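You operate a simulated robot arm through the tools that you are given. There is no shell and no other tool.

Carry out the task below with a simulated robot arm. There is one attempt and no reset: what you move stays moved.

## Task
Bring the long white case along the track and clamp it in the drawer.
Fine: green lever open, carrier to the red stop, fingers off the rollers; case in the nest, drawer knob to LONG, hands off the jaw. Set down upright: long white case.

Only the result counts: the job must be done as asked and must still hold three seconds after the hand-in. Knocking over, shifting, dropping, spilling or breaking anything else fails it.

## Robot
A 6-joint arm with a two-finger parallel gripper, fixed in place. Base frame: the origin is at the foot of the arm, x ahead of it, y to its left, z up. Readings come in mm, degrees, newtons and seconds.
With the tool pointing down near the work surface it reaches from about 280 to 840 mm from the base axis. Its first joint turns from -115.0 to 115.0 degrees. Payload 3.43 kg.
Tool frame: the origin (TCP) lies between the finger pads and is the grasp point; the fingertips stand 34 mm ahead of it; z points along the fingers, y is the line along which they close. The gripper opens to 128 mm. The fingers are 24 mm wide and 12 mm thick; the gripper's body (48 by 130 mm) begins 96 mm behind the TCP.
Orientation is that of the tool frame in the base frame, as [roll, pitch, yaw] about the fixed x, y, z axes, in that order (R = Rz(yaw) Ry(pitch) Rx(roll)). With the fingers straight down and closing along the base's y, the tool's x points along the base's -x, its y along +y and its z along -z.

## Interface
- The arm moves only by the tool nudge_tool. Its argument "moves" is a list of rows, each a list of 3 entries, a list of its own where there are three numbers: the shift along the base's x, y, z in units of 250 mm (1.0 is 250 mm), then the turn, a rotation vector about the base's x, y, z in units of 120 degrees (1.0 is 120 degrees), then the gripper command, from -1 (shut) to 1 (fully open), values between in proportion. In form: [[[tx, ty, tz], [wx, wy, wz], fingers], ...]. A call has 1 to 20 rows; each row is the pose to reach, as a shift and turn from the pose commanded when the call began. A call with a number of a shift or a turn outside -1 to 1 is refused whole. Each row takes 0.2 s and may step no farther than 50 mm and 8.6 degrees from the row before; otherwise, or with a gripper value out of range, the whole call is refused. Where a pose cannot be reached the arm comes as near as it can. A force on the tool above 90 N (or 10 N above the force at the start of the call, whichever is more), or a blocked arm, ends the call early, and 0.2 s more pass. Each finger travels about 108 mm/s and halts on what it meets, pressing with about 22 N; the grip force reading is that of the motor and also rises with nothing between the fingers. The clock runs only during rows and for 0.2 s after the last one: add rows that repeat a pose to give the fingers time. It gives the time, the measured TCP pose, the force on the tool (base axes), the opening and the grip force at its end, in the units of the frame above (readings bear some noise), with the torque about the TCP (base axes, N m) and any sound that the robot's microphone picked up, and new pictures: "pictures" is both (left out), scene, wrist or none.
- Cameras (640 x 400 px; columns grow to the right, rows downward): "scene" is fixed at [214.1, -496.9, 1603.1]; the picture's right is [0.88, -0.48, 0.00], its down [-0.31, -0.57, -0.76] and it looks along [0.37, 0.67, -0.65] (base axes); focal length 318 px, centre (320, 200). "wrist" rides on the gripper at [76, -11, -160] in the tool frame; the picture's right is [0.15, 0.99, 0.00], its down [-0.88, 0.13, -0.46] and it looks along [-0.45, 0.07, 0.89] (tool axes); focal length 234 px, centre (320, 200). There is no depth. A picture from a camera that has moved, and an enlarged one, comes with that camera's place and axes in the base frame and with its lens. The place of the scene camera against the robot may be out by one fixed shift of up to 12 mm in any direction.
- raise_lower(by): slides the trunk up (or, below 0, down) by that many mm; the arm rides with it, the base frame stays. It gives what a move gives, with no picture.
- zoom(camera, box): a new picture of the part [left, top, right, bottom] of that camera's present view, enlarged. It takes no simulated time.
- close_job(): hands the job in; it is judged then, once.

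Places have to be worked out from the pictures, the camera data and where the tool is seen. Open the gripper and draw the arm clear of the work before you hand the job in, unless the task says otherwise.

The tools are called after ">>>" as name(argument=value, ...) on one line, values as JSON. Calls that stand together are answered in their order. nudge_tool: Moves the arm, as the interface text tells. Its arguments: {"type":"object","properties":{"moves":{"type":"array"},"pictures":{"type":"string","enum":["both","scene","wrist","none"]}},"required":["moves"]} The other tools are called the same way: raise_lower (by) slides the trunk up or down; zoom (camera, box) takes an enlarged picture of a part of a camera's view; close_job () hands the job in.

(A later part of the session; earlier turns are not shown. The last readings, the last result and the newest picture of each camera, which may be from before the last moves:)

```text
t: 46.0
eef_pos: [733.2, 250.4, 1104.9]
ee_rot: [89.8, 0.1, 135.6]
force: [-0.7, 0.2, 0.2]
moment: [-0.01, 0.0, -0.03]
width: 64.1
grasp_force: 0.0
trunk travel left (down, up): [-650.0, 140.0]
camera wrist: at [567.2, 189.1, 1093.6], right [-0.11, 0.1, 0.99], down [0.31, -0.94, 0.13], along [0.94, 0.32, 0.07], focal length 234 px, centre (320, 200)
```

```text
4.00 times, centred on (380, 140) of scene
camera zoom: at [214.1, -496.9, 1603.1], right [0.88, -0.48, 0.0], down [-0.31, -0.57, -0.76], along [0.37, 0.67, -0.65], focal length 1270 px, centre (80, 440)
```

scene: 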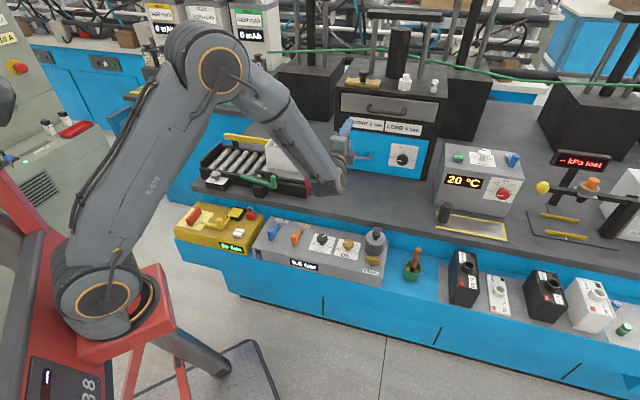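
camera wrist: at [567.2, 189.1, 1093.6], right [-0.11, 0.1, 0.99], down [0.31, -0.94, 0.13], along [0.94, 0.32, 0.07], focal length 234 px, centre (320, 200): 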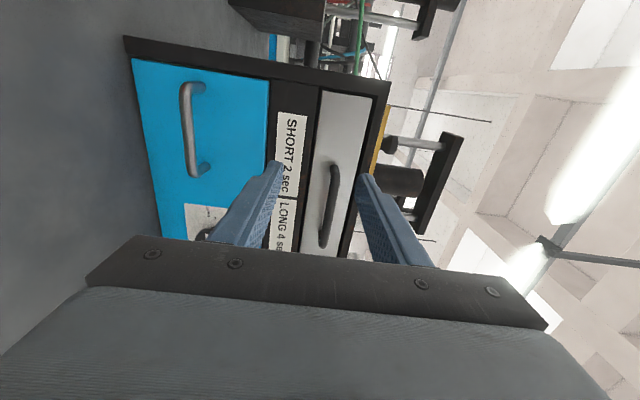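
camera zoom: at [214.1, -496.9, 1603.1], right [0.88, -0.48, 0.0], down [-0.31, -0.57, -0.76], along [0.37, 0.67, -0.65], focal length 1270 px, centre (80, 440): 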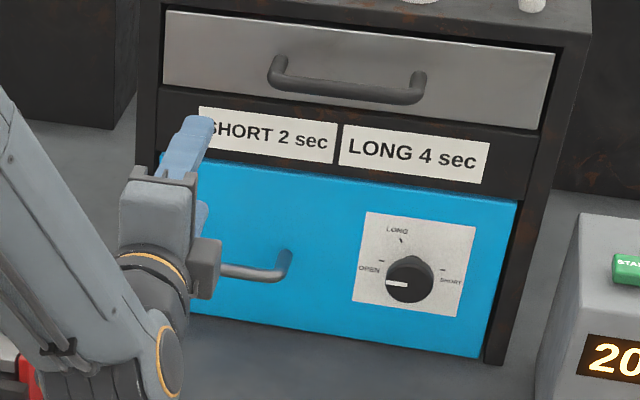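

I estimate the handle centre near (850, 351, 932), pending a better range measurement. I'll come down toward its height at a standoff of about 110 mm and re-measure by parallax.

>>> nudge_tool(moves=[[[0.04, 0.02, -0.15], [0, 0, 0], 0], [[0.08, 0.04, -0.3], [0, 0, 0], 0], [[0.11, 0.06, -0.45], [0, 0, 0], 0], [[0.147, 0.078, -0.6], [0, 0, 0], 0]], pictures="both")

>>> zoom(camera="wrist", box=[160, 40, 420, 250])

>>> zoom(camera="scene", box=[280, 110, 440, 230])

```text
t: 47.0
eef_pos: [770.2, 269.2, 956.8]
ee_rot: [89.8, 0.2, 135.6]
force: [-0.5, 0.2, -0.3]
moment: [0.02, 0.05, -0.03]
width: 64.1
grasp_force: 0.0
trunk travel left (down, up): [-650.0, 140.0]
camera wrist: at [604.8, 206.8, 944.6], right [-0.11, 0.1, 0.99], down [0.31, -0.94, 0.13], along [0.94, 0.32, 0.07], focal length 234 px, centre (320, 200)
```

scene: 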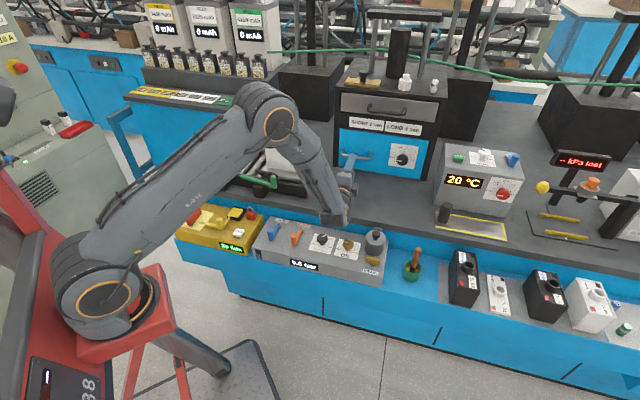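
wrist: 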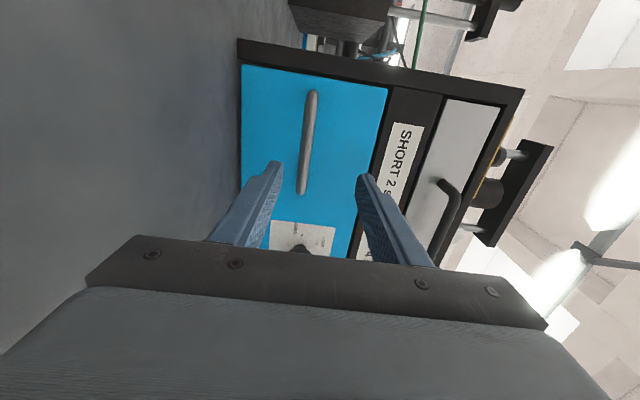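

```text
1.90 times, centred on (290, 145) of wrist
camera zoom: at [604.8, 206.8, 944.6], right [-0.11, 0.1, 0.99], down [0.31, -0.94, 0.13], along [0.94, 0.32, 0.07], focal length 446 px, centre (377, 305)
```

zoom: 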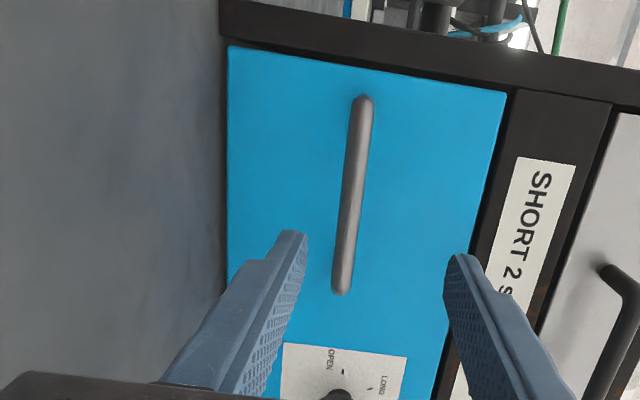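

```text
3.33 times, centred on (360, 170) of scene
camera zoom: at [214.1, -496.9, 1603.1], right [0.88, -0.48, 0.0], down [-0.31, -0.57, -0.76], along [0.37, 0.67, -0.65], focal length 1059 px, centre (187, 300)
```

zoom: 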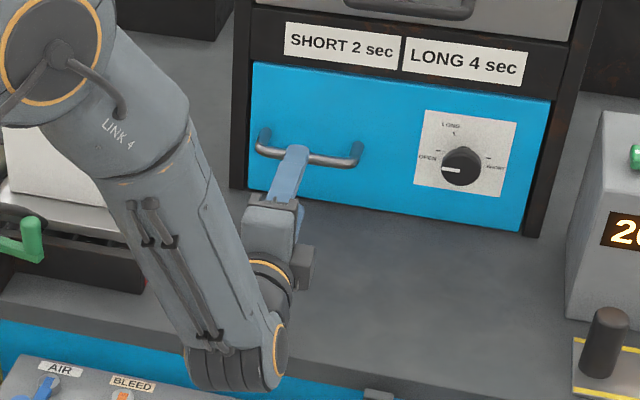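

By parallax from the two wrist views the handle bar runs (799,383)–(872,306) at z≈940, about 100 mm ahead of the TCP. I'll lower 16 mm and advance 55 mm, then re-check alignment.

>>> nudge_tool(moves=[[[0, 0, -0.064], [0, 0, 0], 0], [[0.08, 0.082, -0.064], [0, 0, 0], 0], [[0.153, 0.158, -0.064], [0, 0, 0], 0]], pictures="wrist")

>>> zoom(camera="wrist", box=[200, 40, 440, 260])

>>> zoom(camera="scene", box=[280, 110, 440, 230])

```text
t: 47.8
eef_pos: [809.0, 308.9, 940.2]
ee_rot: [89.9, 0.0, 135.6]
force: [0.3, -0.4, -1.1]
moment: [0.02, 0.01, 0.02]
width: 64.0
grasp_force: 0.1
trunk travel left (down, up): [-650.0, 140.0]
camera wrist: at [643.0, 247.1, 929.1], right [-0.11, 0.1, 0.99], down [0.31, -0.94, 0.13], along [0.94, 0.32, 0.07], focal length 234 px, centre (320, 200)
```

wrist: 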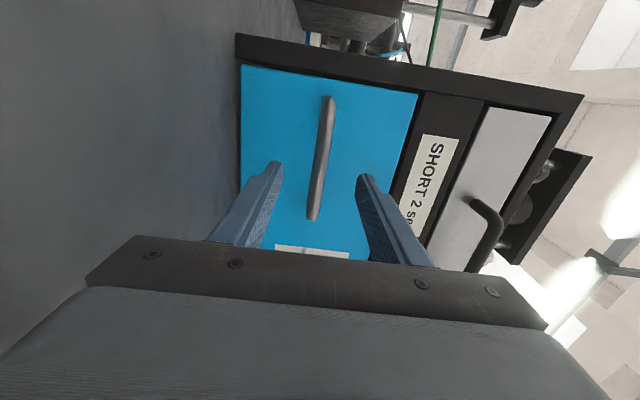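

```text
1.82 times, centred on (320, 150) of wrist
camera zoom: at [643.0, 247.1, 929.1], right [-0.11, 0.1, 0.99], down [0.31, -0.94, 0.13], along [0.94, 0.32, 0.07], focal length 426 px, centre (320, 291)
```

zoom: 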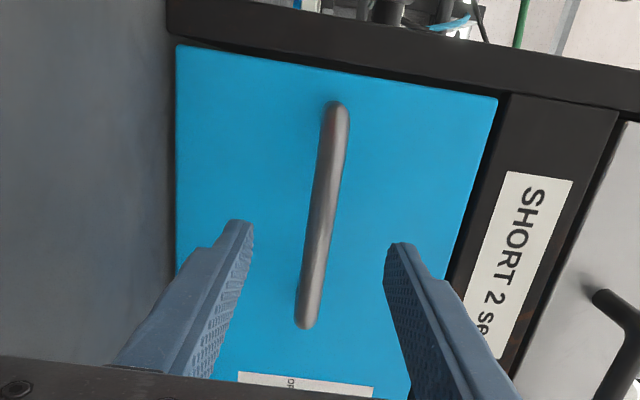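

```text
3.33 times, centred on (360, 170) of scene
camera zoom: at [214.1, -496.9, 1603.1], right [0.88, -0.48, 0.0], down [-0.31, -0.57, -0.76], along [0.37, 0.67, -0.65], focal length 1059 px, centre (187, 300)
```

zoom: 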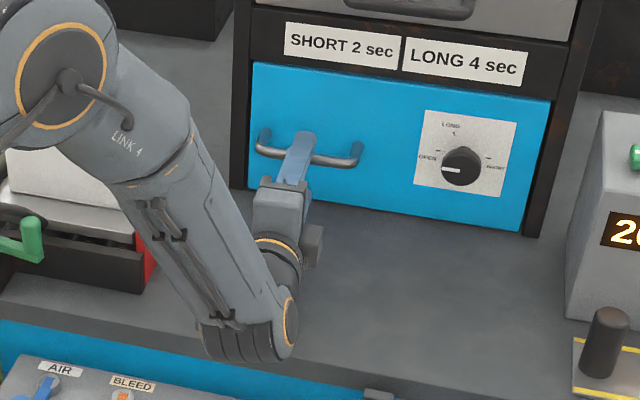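

The bar is centred between the fingers and lines up with the tool axis. I'll advance 36 mm and close on it.

>>> nudge_tool(moves=[[[0.05, 0.052, 0], [0, 0, 0], 0], [[0.1, 0.103, 0], [0, 0, 0], 0], [[0.1, 0.103, 0], [0, 0, 0], -0.6], [[0.1, 0.103, 0], [0, 0, 0], -1], [[0.1, 0.103, 0], [0, 0, 0], -1]], pictures="both")

>>> zoom(camera="wrist", box=[200, 40, 440, 260])

>>> zoom(camera="scene", box=[280, 110, 440, 230])

```text
t: 49.0
eef_pos: [833.0, 334.9, 940.3]
ee_rot: [89.9, 0.1, 135.6]
force: [2.4, 0.6, -1.4]
moment: [0.16, 0.19, -0.4]
width: 13.7
grasp_force: 45.0
trunk travel left (down, up): [-650.0, 140.0]
camera wrist: at [668.4, 272.1, 928.2], right [-0.11, 0.1, 0.99], down [0.31, -0.94, 0.13], along [0.94, 0.32, 0.07], focal length 234 px, centre (320, 200)
```

scene: 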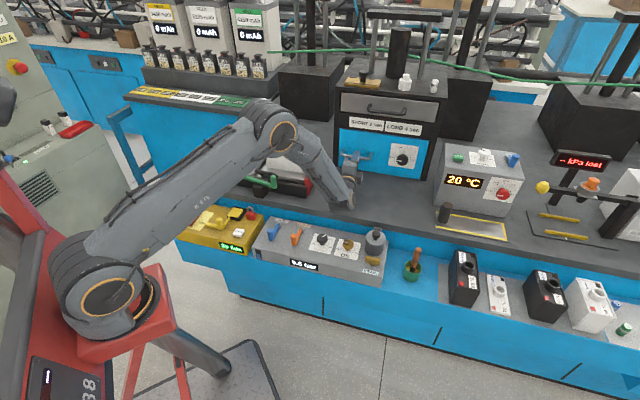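
wrist: 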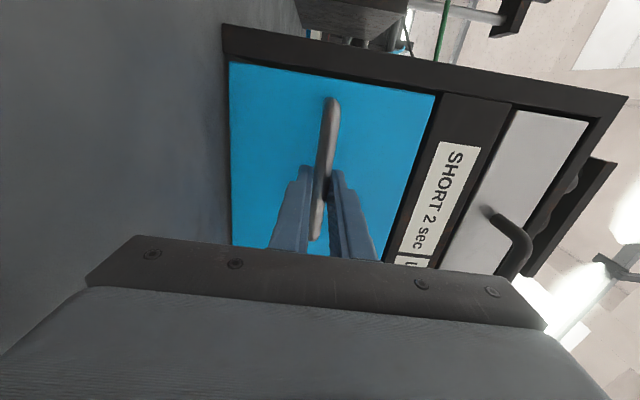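

```text
1.82 times, centred on (320, 150) of wrist
camera zoom: at [668.4, 272.1, 928.2], right [-0.11, 0.1, 0.99], down [0.31, -0.94, 0.13], along [0.94, 0.32, 0.07], focal length 426 px, centre (320, 291)
```

zoom: 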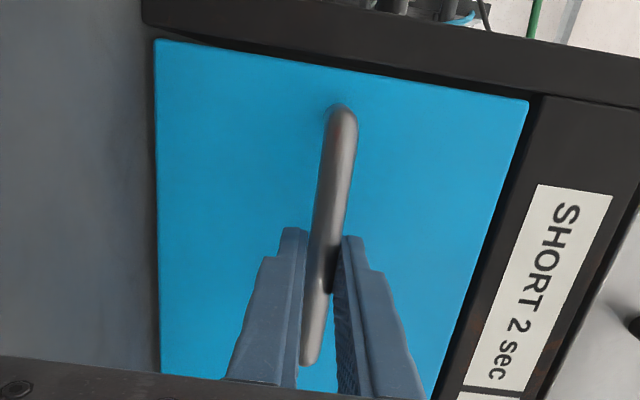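

```text
3.33 times, centred on (360, 170) of scene
camera zoom: at [214.1, -496.9, 1603.1], right [0.88, -0.48, 0.0], down [-0.31, -0.57, -0.76], along [0.37, 0.67, -0.65], focal length 1059 px, centre (187, 300)
```

zoom: 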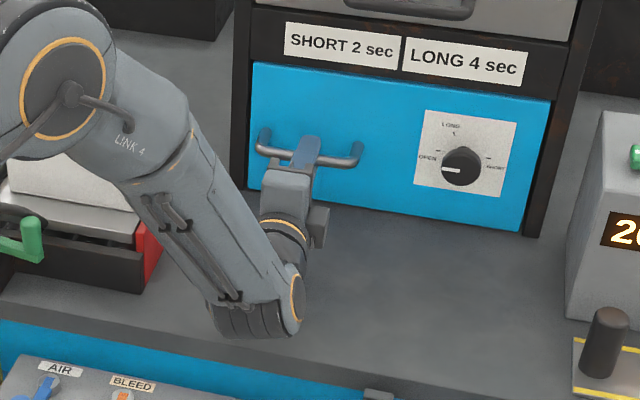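

The handle is firmly gripped. I'll pull gently 20 mm straight out to test the drawer's motion.

>>> nudge_tool(moves=[[[-0.014, -0.0142, 0], [0, 0, 0], -1], [[-0.028, -0.0284, 0], [0, 0, 0], -1], [[-0.042, -0.0426, 0], [0, 0, 0], -1], [[-0.056, -0.0568, 0], [0, 0, 0], -1]], pictures="scene")

>>> zoom(camera="scene", box=[280, 110, 440, 230])

```text
t: 50.0
eef_pos: [819.5, 318.9, 940.4]
ee_rot: [89.8, 0.3, 135.6]
force: [3.4, -0.9, 0.9]
moment: [0.21, 0.17, -0.63]
width: 13.9
grasp_force: 44.6
trunk travel left (down, up): [-650.0, 140.0]
```

scene: 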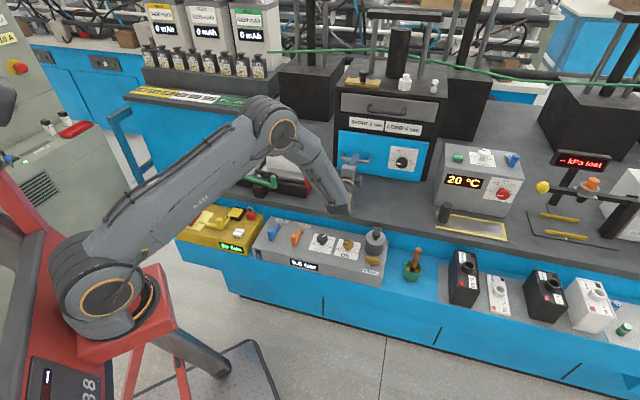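

```text
3.33 times, centred on (360, 170) of scene
camera zoom: at [214.1, -496.9, 1603.1], right [0.88, -0.48, 0.0], down [-0.31, -0.57, -0.76], along [0.37, 0.67, -0.65], focal length 1059 px, centre (187, 300)
```

zoom: 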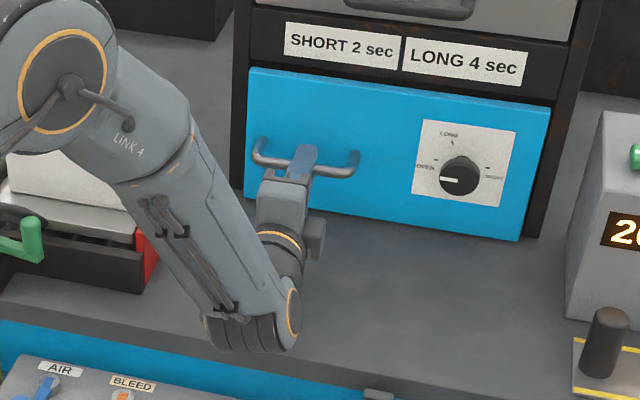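

The drawer slides freely. I'll keep pulling another 70 mm while watching the load.

>>> nudge_tool(moves=[[[-0.035, -0.0355, 0], [0, 0, 0], -1], [[-0.08, -0.081, 0], [0, 0, 0], -1], [[-0.12, -0.1215, 0], [0, 0, 0], -1], [[-0.16, -0.162, 0], [0, 0, 0], -1], [[-0.197, -0.2, 0], [0, 0, 0], -1]], pictures="scene")

>>> zoom(camera="scene", box=[280, 110, 440, 230])

```text
t: 51.2
eef_pos: [770.7, 271.0, 939.6]
ee_rot: [89.9, 0.2, 135.6]
force: [0.7, -0.8, 0.1]
moment: [0.28, 0.28, 0.5]
width: 13.7
grasp_force: 44.7
trunk travel left (down, up): [-650.0, 140.0]
```

scene: 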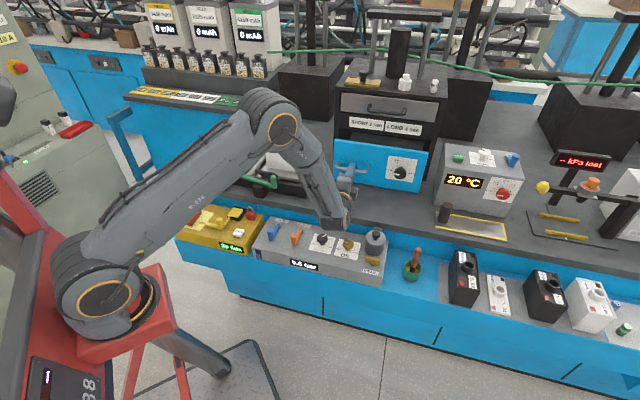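

```text
3.33 times, centred on (360, 170) of scene
camera zoom: at [214.1, -496.9, 1603.1], right [0.88, -0.48, 0.0], down [-0.31, -0.57, -0.76], along [0.37, 0.67, -0.65], focal length 1059 px, centre (187, 300)
```

zoom: 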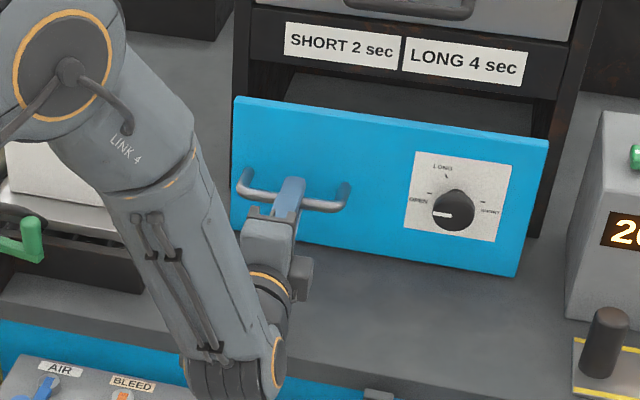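

About 90 mm out with no resistance. I'll pull another 70 mm.

>>> nudge_tool(moves=[[[-0.035, -0.0355, 0], [0, 0, 0], -1], [[-0.08, -0.081, 0], [0, 0, 0], -1], [[-0.12, -0.1215, 0], [0, 0, 0], -1], [[-0.16, -0.162, 0], [0, 0, 0], -1], [[-0.197, -0.2, 0], [0, 0, 0], -1]], pictures="scene")

>>> zoom(camera="scene", box=[280, 110, 440, 230])

```text
t: 52.4
eef_pos: [720.4, 220.7, 940.3]
ee_rot: [90.0, 0.1, 135.7]
force: [-5.2, 5.5, -2.1]
moment: [0.13, 0.2, -0.49]
width: 13.8
grasp_force: 44.8
trunk travel left (down, up): [-650.0, 140.0]
```

scene: 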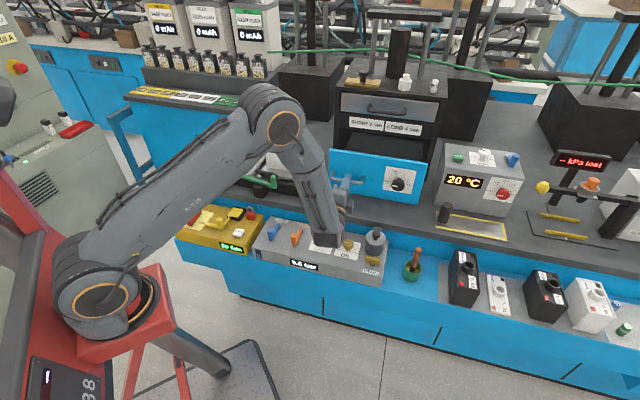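

```text
3.33 times, centred on (360, 170) of scene
camera zoom: at [214.1, -496.9, 1603.1], right [0.88, -0.48, 0.0], down [-0.31, -0.57, -0.76], along [0.37, 0.67, -0.65], focal length 1059 px, centre (187, 300)
```

zoom: 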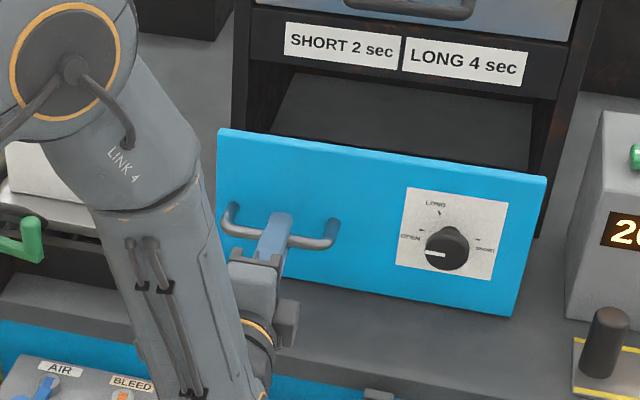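

About 160 mm out. Let me look at what's visible inside the drawer behind the front panel.

>>> zoom(camera="scene", box=[325, 115, 425, 190])

>>> zoom(camera="wrist", box=[0, 0, 640, 400])

```text
5.33 times, centred on (375, 152) of scene
camera zoom: at [214.1, -496.9, 1603.1], right [0.88, -0.48, 0.0], down [-0.31, -0.57, -0.76], along [0.37, 0.67, -0.65], focal length 1694 px, centre (27, 453)
```

zoom: 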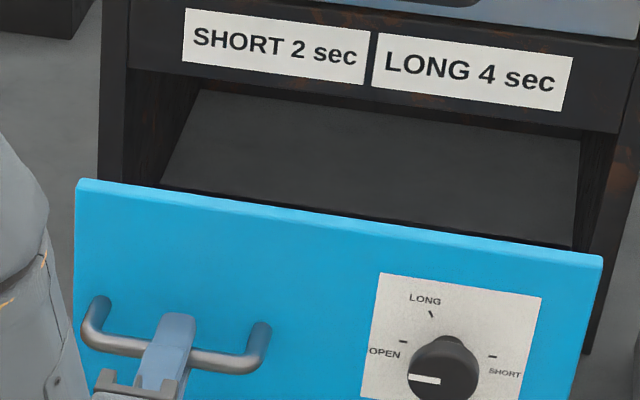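

```text
1.00 times, centred on (320, 200) of wrist (not enlarged: the box is as wide or as high as the picture)
camera zoom: at [555.8, 159.1, 928.4], right [-0.11, 0.1, 0.99], down [0.31, -0.94, 0.13], along [0.94, 0.32, 0.07], focal length 234 px, centre (320, 200)
```

zoom: 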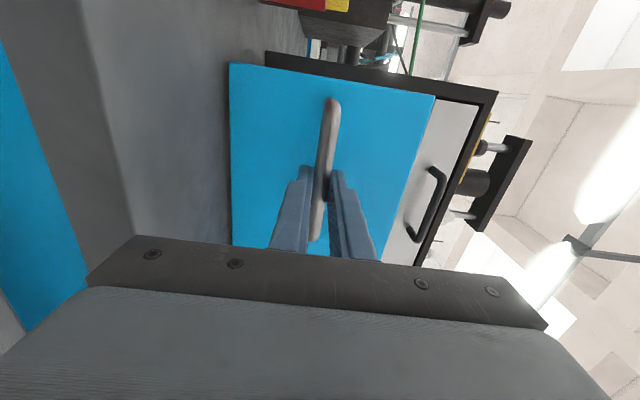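

Only the tray's back is visible so far, so I'll pull another 45 mm, watching for an end stop.

>>> nudge_tool(moves=[[[-0.03, -0.03, 0], [0, 0, 0], -1], [[-0.06, -0.061, 0], [0, 0, 0], -1], [[-0.09, -0.091, 0], [0, 0, 0], -1], [[-0.127, -0.128, 0], [0, 0, 0], -1]], pictures="scene")

>>> zoom(camera="scene", box=[310, 110, 430, 220])

```text
t: 53.4
eef_pos: [690.1, 190.1, 940.0]
ee_rot: [89.9, 0.2, 135.6]
force: [-5.5, 6.2, -2.0]
moment: [0.19, 0.21, 0.74]
width: 13.6
grasp_force: 45.0
trunk travel left (down, up): [-650.0, 140.0]
```

scene: 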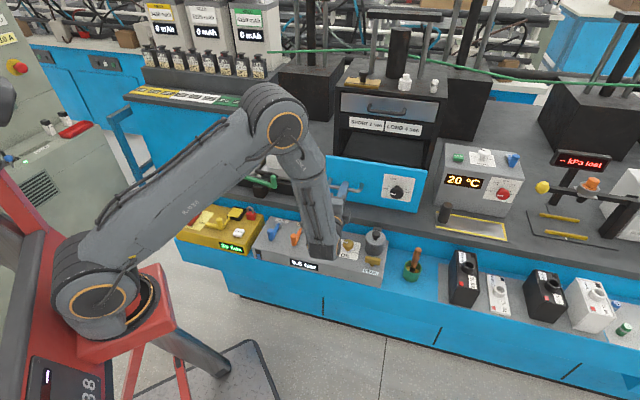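

```text
3.64 times, centred on (370, 165) of scene
camera zoom: at [214.1, -496.9, 1603.1], right [0.88, -0.48, 0.0], down [-0.31, -0.57, -0.76], along [0.37, 0.67, -0.65], focal length 1155 px, centre (138, 327)
```

zoom: 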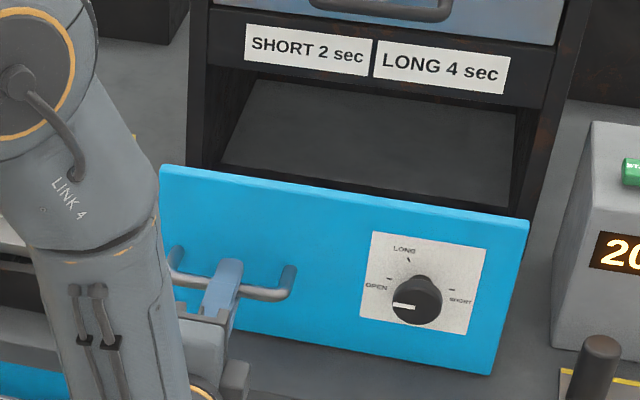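

It's out about 200 mm and still free. I'll pull another 45 mm.

>>> nudge_tool(moves=[[[-0.03, -0.03, 0], [0, 0, 0], -1], [[-0.06, -0.061, 0], [0, 0, 0], -1], [[-0.09, -0.091, 0], [0, 0, 0], -1], [[-0.127, -0.128, 0], [0, 0, 0], -1]], pictures="scene")

>>> zoom(camera="scene", box=[310, 110, 430, 220])

```text
t: 54.4
eef_pos: [656.1, 156.6, 939.9]
ee_rot: [90.0, 0.2, 135.6]
force: [-7.4, 7.3, -0.3]
moment: [0.2, 0.24, 0.24]
width: 13.6
grasp_force: 45.3
trunk travel left (down, up): [-650.0, 140.0]
```

scene: 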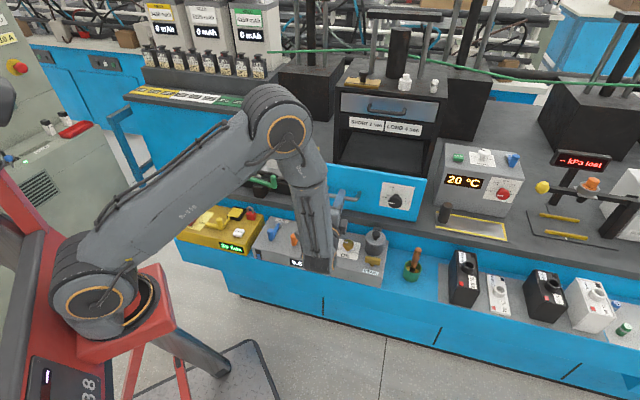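

```text
3.64 times, centred on (370, 165) of scene
camera zoom: at [214.1, -496.9, 1603.1], right [0.88, -0.48, 0.0], down [-0.31, -0.57, -0.76], along [0.37, 0.67, -0.65], focal length 1155 px, centre (138, 327)
```

zoom: 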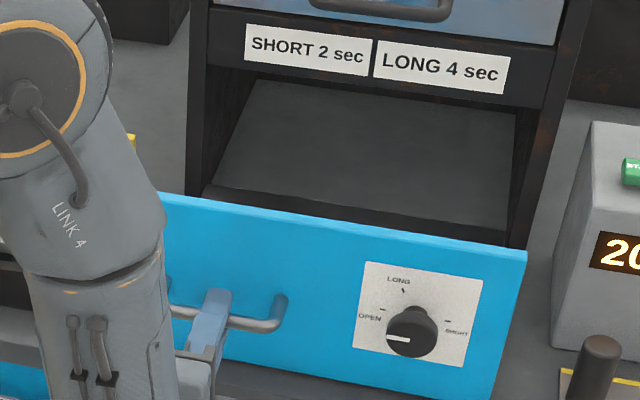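

The drawer is out about 250 mm, but the tall front panel hides the floor from the scene camera. I'll release the handle, back away, and rise so the wrist camera can look inside.

>>> nudge_tool(moves=[[[0, 0, 0], [0, 0, 0], -0.4], [[0, 0, 0], [0, 0, 0], 0], [[-0.07, -0.07, 0], [0, 0, 0], 0], [[-0.16, -0.16, 0], [0, 0, 0], 0], [[-0.2, -0.2, 0.15], [0, 0, 0], 0], [[-0.2, -0.2, 0.34], [0, 0, 0], 0], [[-0.2, -0.2, 0.53], [0, 0, 0], 0], [[-0.2, -0.2, 0.72], [0, 0, 0], 0]], pictures="both")

```text
t: 56.2
eef_pos: [607.9, 108.1, 1120.2]
ee_rot: [90.0, 0.1, 135.6]
force: [0.7, -0.6, -0.2]
moment: [0.03, -0.01, 0.04]
width: 63.9
grasp_force: 0.1
trunk travel left (down, up): [-650.0, 140.0]
camera wrist: at [443.3, 46.1, 1108.6], right [-0.11, 0.1, 0.99], down [0.31, -0.94, 0.13], along [0.94, 0.32, 0.07], focal length 234 px, centre (320, 200)
```

scene: 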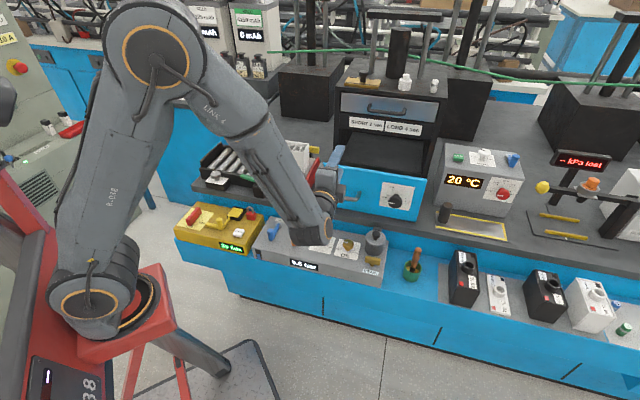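
wrist: 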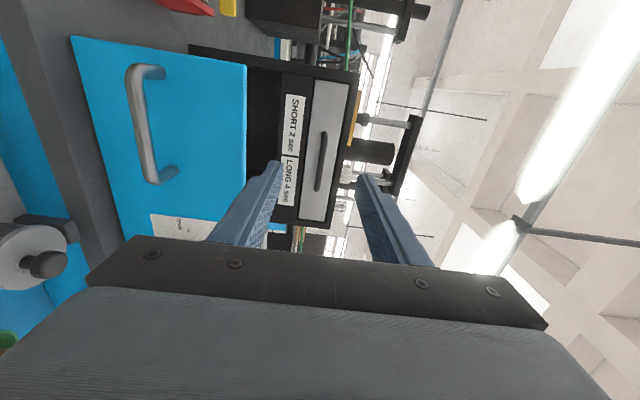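

I'll tilt the tool back to pointing down while rising over the open drawer, so the wrist camera can see the nest.

>>> nudge_tool(moves=[[[0, 0, 0.15], [-0.0487, 0.0477, 0], 0], [[0.02, 0.02, 0.3], [-0.0974, 0.0955, 0], 0], [[0.05, 0.05, 0.42], [-0.1462, 0.1432, 0], 0], [[0.08, 0.08, 0.44], [-0.1949, 0.1909, 0], 0], [[0.11, 0.11, 0.44], [-0.2436, 0.2386, 0], 0], [[0.14, 0.14, 0.44], [-0.2924, 0.2864, 0], 0], [[0.17, 0.17, 0.44], [-0.3411, 0.3341, 0], 0], [[0.2, 0.2, 0.44], [-0.3898, 0.3818, 0], 0], [[0.23, 0.23, 0.44], [-0.4385, 0.4295, 0], 0], [[0.26, 0.26, 0.44], [-0.4873, 0.4773, 0], 0], [[0.288, 0.288, 0.44], [-0.536, 0.525, 0], 0]], pictures="both")

```text
t: 58.6
eef_pos: [679.5, 177.5, 1231.3]
ee_rot: [179.9, 0.1, 135.7]
force: [-1.2, -0.4, 1.0]
moment: [0.04, -0.06, -0.01]
width: 64.0
grasp_force: 0.1
trunk travel left (down, up): [-650.0, 140.0]
camera wrist: at [617.5, 221.7, 1390.6], right [0.59, 0.81, 0.0], down [0.72, -0.52, 0.46], along [0.37, -0.27, -0.89], focal length 234 px, centre (320, 200)
```

scene: 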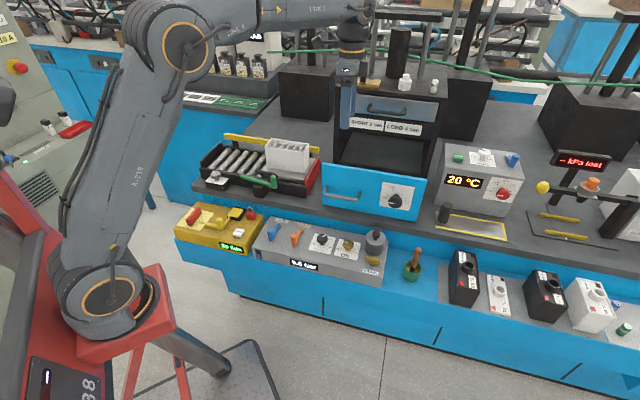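
wrist: 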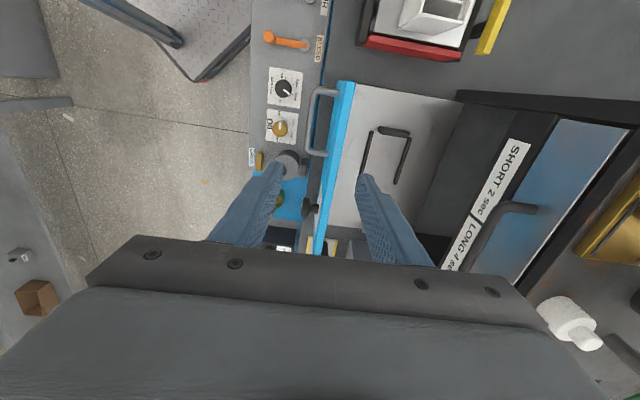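

The tray and a dark U-shaped nest are now visible behind the front panel. I'll zoom in on it.

>>> zoom(camera="wrist", box=[290, 60, 490, 260])

>>> zoom(camera="wrist", box=[330, 100, 430, 230])

```text
2.00 times, centred on (390, 160) of wrist
camera zoom: at [617.5, 221.7, 1390.6], right [0.59, 0.81, 0.0], down [0.72, -0.52, 0.46], along [0.37, -0.27, -0.89], focal length 468 px, centre (180, 280)
```

zoom: 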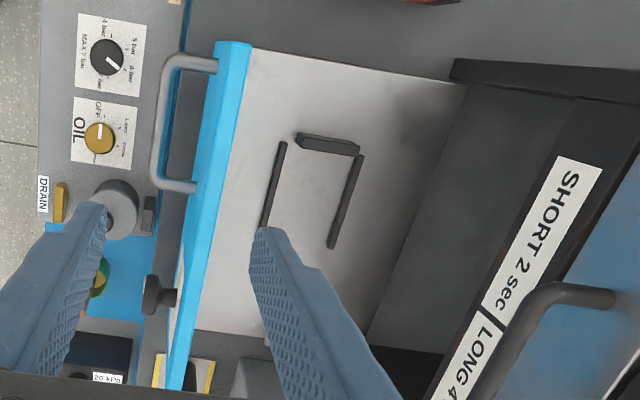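

```text
3.08 times, centred on (380, 165) of wrist
camera zoom: at [617.5, 221.7, 1390.6], right [0.59, 0.81, 0.0], down [0.72, -0.52, 0.46], along [0.37, -0.27, -0.89], focal length 720 px, centre (135, 308)
```

zoom: 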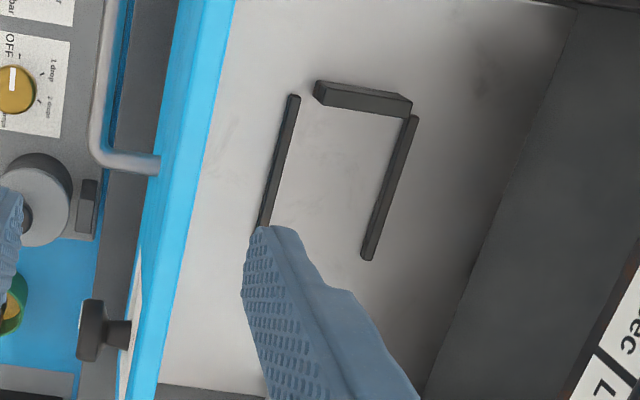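

The nest is two parallel rails with an end block, and its far end, likely the jaw, is hidden behind a finger. I'll close the gripper and shift toward +e to see the whole nest.

>>> nudge_tool(moves=[[[0.08, -0.08, 0], [0, 0, 0], -0.5], [[0.16, -0.16, 0], [0, 0, 0], -1], [[0.22, -0.22, 0], [0, 0, 0], -1]], pictures="wrist")

>>> zoom(camera="wrist", box=[290, 0, 490, 200])

>>> zoom(camera="wrist", box=[330, 40, 450, 180])

```text
t: 59.4
eef_pos: [736.5, 122.6, 1229.6]
ee_rot: [179.9, 0.0, 135.7]
force: [0.3, 0.3, 0.2]
moment: [-0.03, 0.02, 0.01]
width: 0.0
grasp_force: 22.0
trunk travel left (down, up): [-650.0, 140.0]
camera wrist: at [673.6, 166.6, 1389.2], right [0.59, 0.81, 0.0], down [0.72, -0.52, 0.46], along [0.37, -0.27, -0.89], focal length 234 px, centre (320, 200)
```

wrist: 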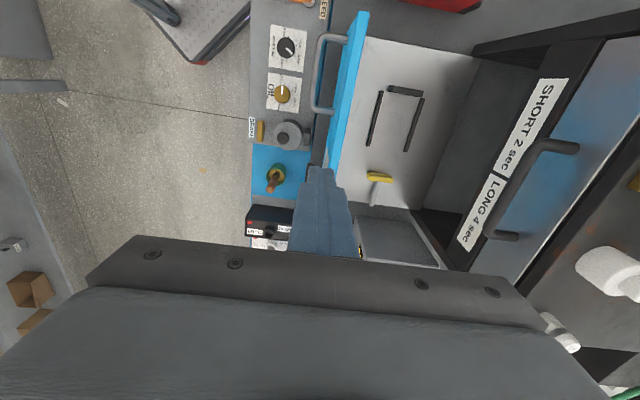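

```text
2.00 times, centred on (390, 100) of wrist
camera zoom: at [673.6, 166.6, 1389.2], right [0.59, 0.81, 0.0], down [0.72, -0.52, 0.46], along [0.37, -0.27, -0.89], focal length 468 px, centre (180, 400)
```

zoom: 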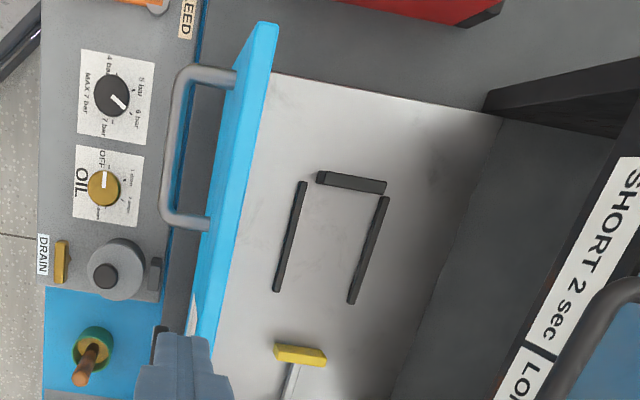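

```text
2.86 times, centred on (390, 110) of wrist
camera zoom: at [673.6, 166.6, 1389.2], right [0.59, 0.81, 0.0], down [0.72, -0.52, 0.46], along [0.37, -0.27, -0.89], focal length 669 px, centre (120, 457)
```

zoom: 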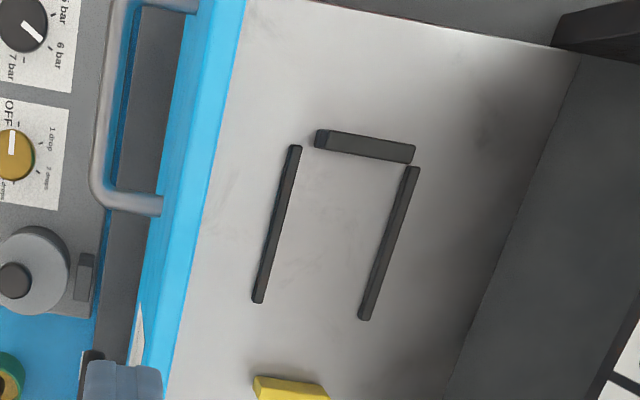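

The tray shows a fixed block, two guide rails about 77 mm apart, and a yellow jaw at the far end, with the nest centre near (851,225). That's at radius ~880 and slightly out of reach, so I'll pull the drawer further by hooking the closed fingers behind the front panel (inner face at lateral ≈639, top z≈1013), well away from the jaw.

>>> nudge_tool(moves=[[[0.04, 0.09, -0.12], [0, 0, 0], -1], [[0.08, 0.17, -0.27], [0, 0, 0], -1], [[0.122, 0.25, -0.43], [0, 0, 0], -1], [[0.122, 0.25, -0.6], [0, 0, 0], -1]], pictures="both")

>>> zoom(camera="wrist", box=[180, 20, 460, 260])

>>> zoom(camera="scene", box=[310, 70, 450, 220])

```text
t: 60.4
eef_pos: [762.9, 185.5, 1079.5]
ee_rot: [180.0, 0.0, 135.7]
force: [-0.2, -0.3, -0.3]
moment: [0.0, -0.02, -0.01]
width: 0.1
grasp_force: 22.5
trunk travel left (down, up): [-650.0, 140.0]
camera wrist: at [702.0, 229.4, 1239.1], right [0.59, 0.81, 0.0], down [0.72, -0.52, 0.46], along [0.37, -0.27, -0.89], focal length 234 px, centre (320, 200)
```

scene: 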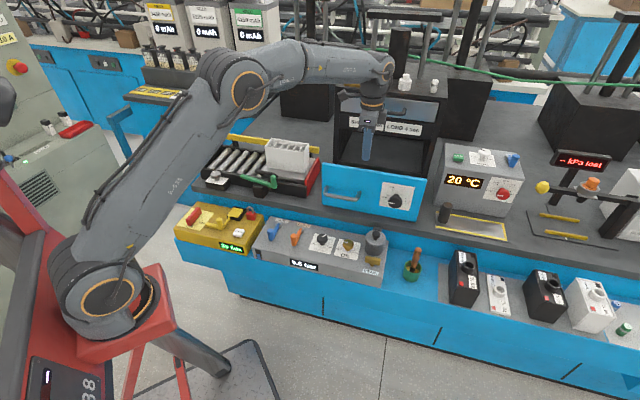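
wrist: 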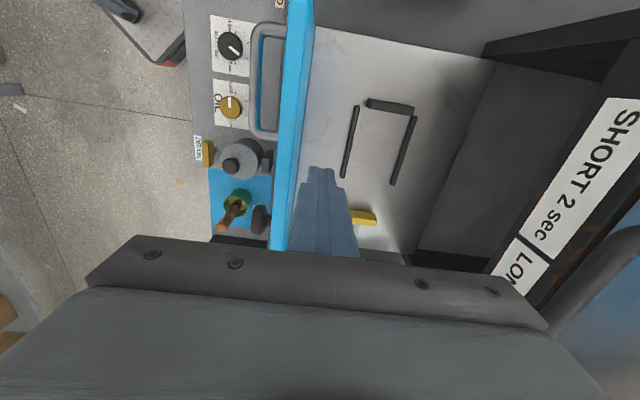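

```text
1.67 times, centred on (320, 140) of wrist
camera zoom: at [702.0, 229.4, 1239.1], right [0.59, 0.81, 0.0], down [0.72, -0.52, 0.46], along [0.37, -0.27, -0.89], focal length 390 px, centre (320, 300)
```

zoom: 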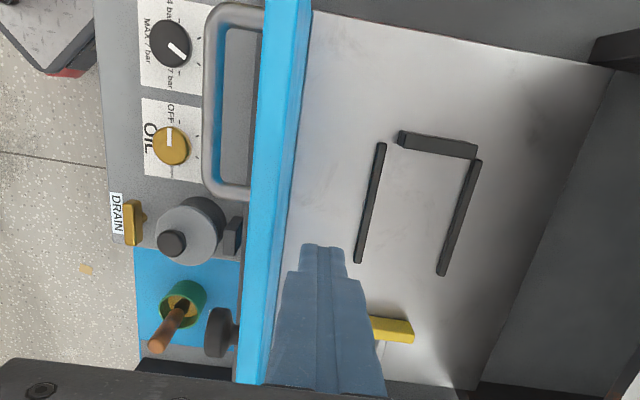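

```text
2.67 times, centred on (380, 145) of scene
camera zoom: at [214.1, -496.9, 1603.1], right [0.88, -0.48, 0.0], down [-0.31, -0.57, -0.76], along [0.37, 0.67, -0.65], focal length 847 px, centre (160, 347)
```

zoom: 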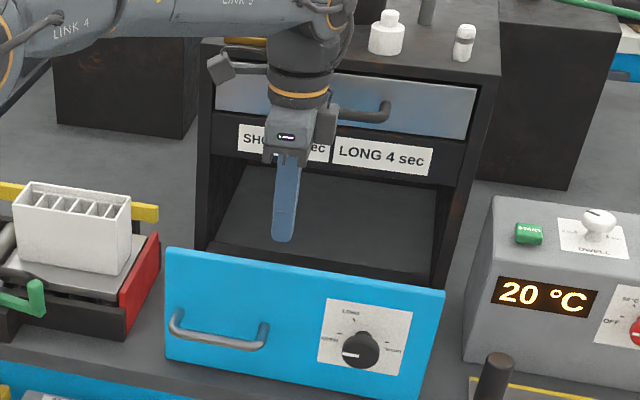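

The closed fingers are above the gap just behind the front panel. I'll descend to put the tips about 40 mm below the panel's top edge, then push outward gently.

>>> nudge_tool(moves=[[[0, 0, -0.15], [0, 0, 0], -1], [[0, 0, -0.29], [0, 0, 0], -1], [[-0.03, -0.031, -0.29], [0, 0, 0], -1], [[-0.055, -0.056, -0.29], [0, 0, 0], -1], [[-0.08, -0.082, -0.29], [0, 0, 0], -1], [[-0.105, -0.108, -0.29], [0, 0, 0], -1]], pictures="both")

>>> zoom(camera="wrist", box=[180, 20, 460, 260])

```text
t: 61.8
eef_pos: [739.1, 157.8, 1007.8]
ee_rot: [-180.0, 0.0, 135.8]
force: [0.9, -0.1, 0.0]
moment: [0.01, -0.02, -0.04]
width: 0.0
grasp_force: 22.0
trunk travel left (down, up): [-650.0, 140.0]
camera wrist: at [676.6, 201.9, 1166.5], right [0.59, 0.81, 0.0], down [0.72, -0.52, 0.46], along [0.37, -0.27, -0.89], focal length 234 px, centre (320, 200)
```

scene: 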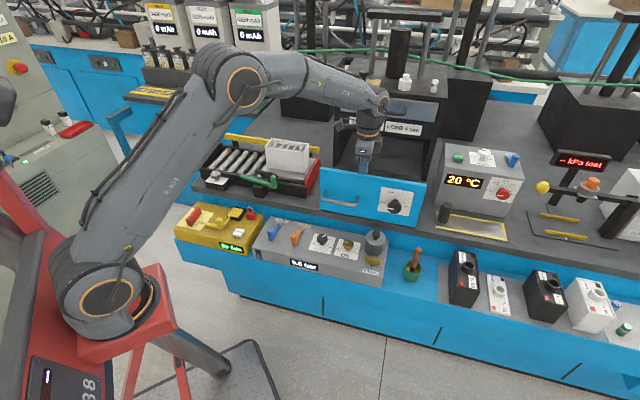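
wrist: 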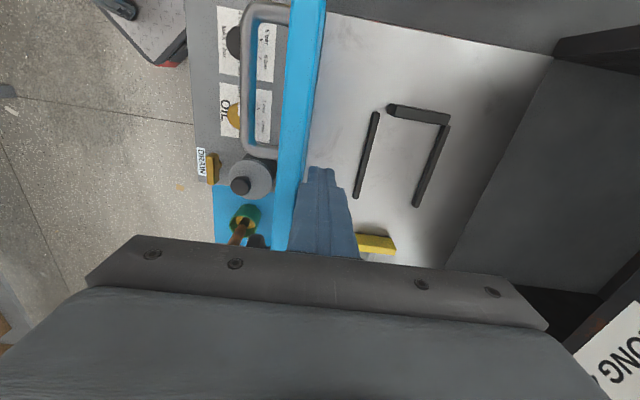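

```text
1.67 times, centred on (320, 140) of wrist
camera zoom: at [676.6, 201.9, 1166.5], right [0.59, 0.81, 0.0], down [0.72, -0.52, 0.46], along [0.37, -0.27, -0.89], focal length 390 px, centre (320, 300)
```

zoom: 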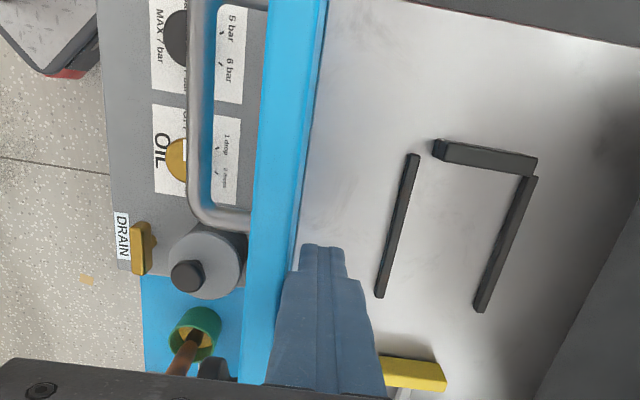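

The drawer followed 22 mm with negligible force. A drain cup (top z≈849, lateral ≈520) is in front, so I'll pull only about 45 mm more, which keeps the panel clear of it and brings the nest to a radius of about 823.

>>> nudge_tool(moves=[[[-0.025, -0.0256, 0], [0, 0, 0], -1], [[-0.05, -0.0512, 0], [0, 0, 0], -1], [[-0.076, -0.0778, 0], [0, 0, 0], -1], [[-0.101, -0.1034, 0], [0, 0, 0], -1], [[-0.126, -0.129, 0], [0, 0, 0], -1]], pictures="both")

>>> zoom(camera="wrist", box=[180, 20, 460, 260])

>>> zoom(camera="scene", box=[300, 110, 450, 270])

```text
t: 62.9
eef_pos: [723.8, 140.7, 1009.4]
ee_rot: [178.3, 0.6, 135.6]
force: [42.5, 40.9, -26.8]
moment: [-0.73, 0.26, -0.73]
width: 0.0
grasp_force: 22.4
trunk travel left (down, up): [-650.0, 140.0]
stopped in row 5: the force on the tool passed its limit at 100 N (the readings are from after the stop); the commanded pose is now the measured one
camera wrist: at [656.0, 183.2, 1167.3], right [0.58, 0.81, 0.03], down [0.71, -0.53, 0.47], along [0.39, -0.25, -0.88], focal length 234 px, centre (320, 200)
```

scene: 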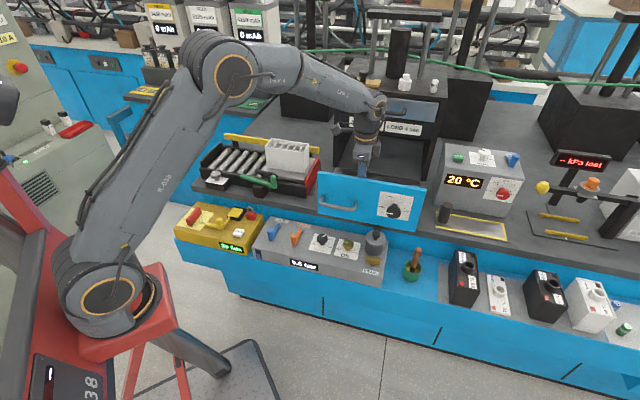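
wrist: 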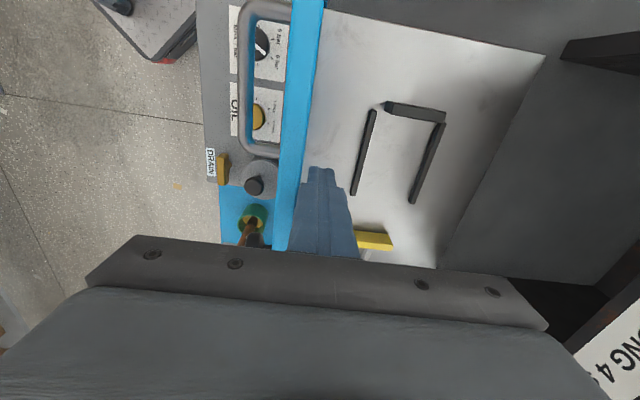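

```text
1.67 times, centred on (320, 140) of wrist
camera zoom: at [656.0, 183.2, 1167.3], right [0.58, 0.81, 0.03], down [0.71, -0.53, 0.47], along [0.39, -0.25, -0.88], focal length 390 px, centre (320, 300)
```

zoom: 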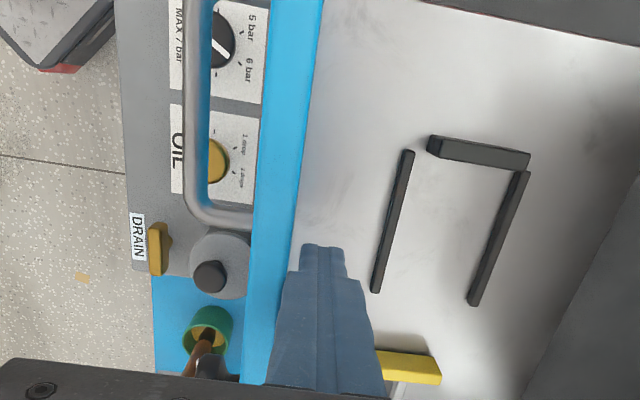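

```text
2.50 times, centred on (375, 190) of scene
camera zoom: at [214.1, -496.9, 1603.1], right [0.88, -0.48, 0.0], down [-0.31, -0.57, -0.76], along [0.37, 0.67, -0.65], focal length 794 px, centre (182, 225)
```

zoom: 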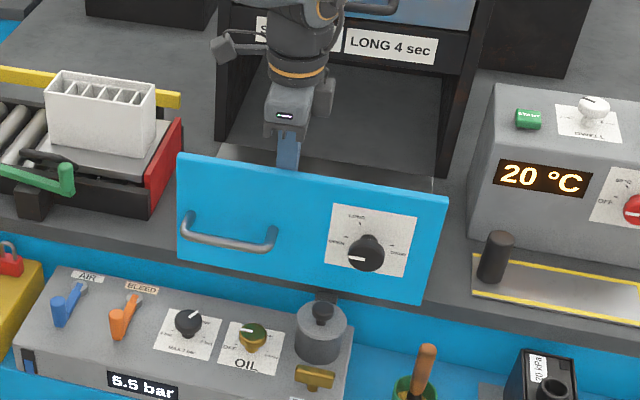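

The drawer reached its end stop (about 296 mm out), which tripped the force limit. I'll back off inward, restore the tool's vertical alignment and rise, then check that nothing else moved.

>>> nudge_tool(moves=[[[0.03, 0.03, 0], [-0.0066, 0.0135, 0], -1], [[0.07, 0.07, 0], [-0.0066, 0.0135, 0], -1], [[0.07, 0.07, 0.15], [-0.0066, 0.0135, 0], -1], [[0.07, 0.07, 0.33], [-0.0066, 0.0135, 0], -1], [[0.05, 0.05, 0.52], [-0.0066, 0.0135, 0], -1], [[0, 0, 0.7], [-0.0066, 0.0135, 0], -1], [[-0.02, -0.02, 0.85], [-0.0066, 0.0135, 0], -1]], pictures="both")

>>> zoom(camera="wrist", box=[280, 40, 520, 260])

>>> zoom(camera="scene", box=[300, 110, 450, 270])

```text
t: 64.5
eef_pos: [716.4, 130.1, 1224.8]
ee_rot: [-179.6, -0.1, 135.7]
force: [0.1, 0.0, 0.2]
moment: [0.01, 0.05, 0.05]
width: 0.0
grasp_force: 22.2
trunk travel left (down, up): [-650.0, 140.0]
camera wrist: at [654.1, 174.9, 1385.0], right [0.59, 0.81, -0.01], down [0.72, -0.52, 0.45], along [0.36, -0.27, -0.89], focal length 234 px, centre (320, 200)
```

scene: 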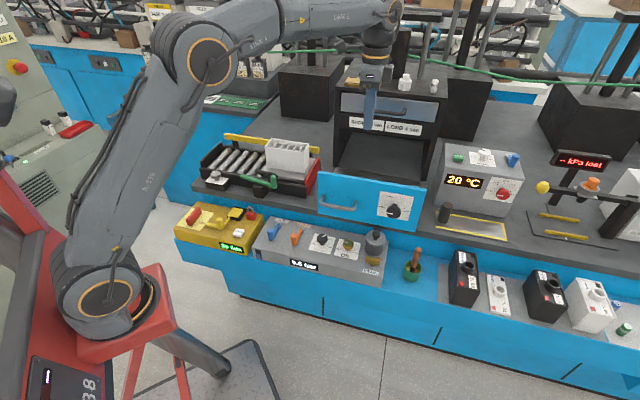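
wrist: 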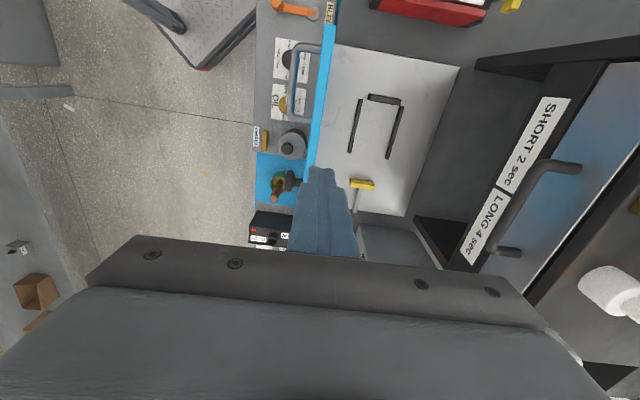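

```text
1.82 times, centred on (400, 150) of wrist
camera zoom: at [654.1, 174.9, 1385.0], right [0.59, 0.81, -0.01], down [0.72, -0.52, 0.45], along [0.36, -0.27, -0.89], focal length 426 px, centre (174, 291)
```

zoom: 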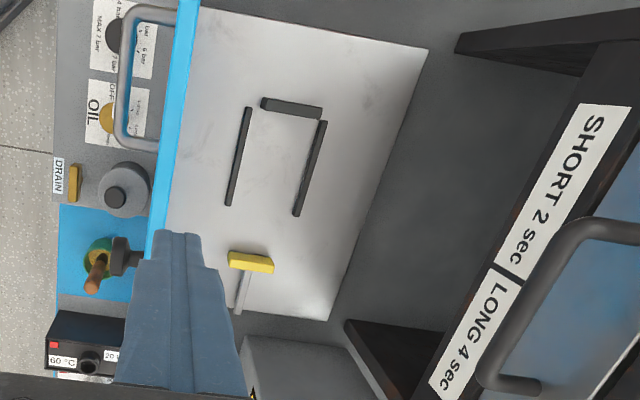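

```text
2.50 times, centred on (375, 190) of scene
camera zoom: at [214.1, -496.9, 1603.1], right [0.88, -0.48, 0.0], down [-0.31, -0.57, -0.76], along [0.37, 0.67, -0.65], focal length 794 px, centre (182, 225)
```

zoom: 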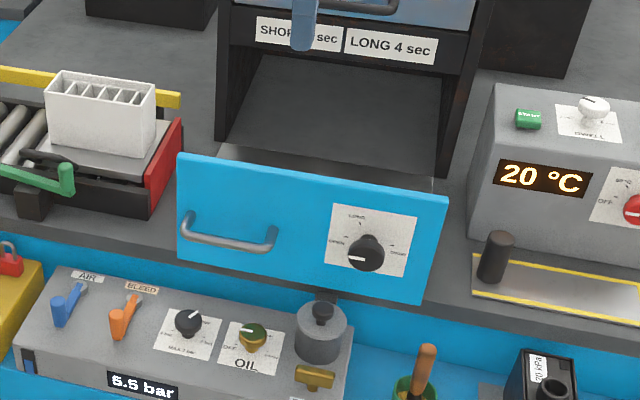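

The tray is now fully out, with the nest centre near (813,194), lateral 706 and along 447, radius ~836. Before carrying the case, I'll raise the trunk to gain reach, then dry-run a hover over the nest.

>>> raise_lower(by=120)

```text
t: 66.0
eef_pos: [712.5, 129.7, 1343.9]
ee_rot: [-179.8, 0.0, 135.6]
force: [0.5, 0.2, -0.6]
moment: [0.02, 0.03, 0.02]
width: 0.0
grasp_force: 22.0
trunk travel left (down, up): [-770.0, 20.0]
```

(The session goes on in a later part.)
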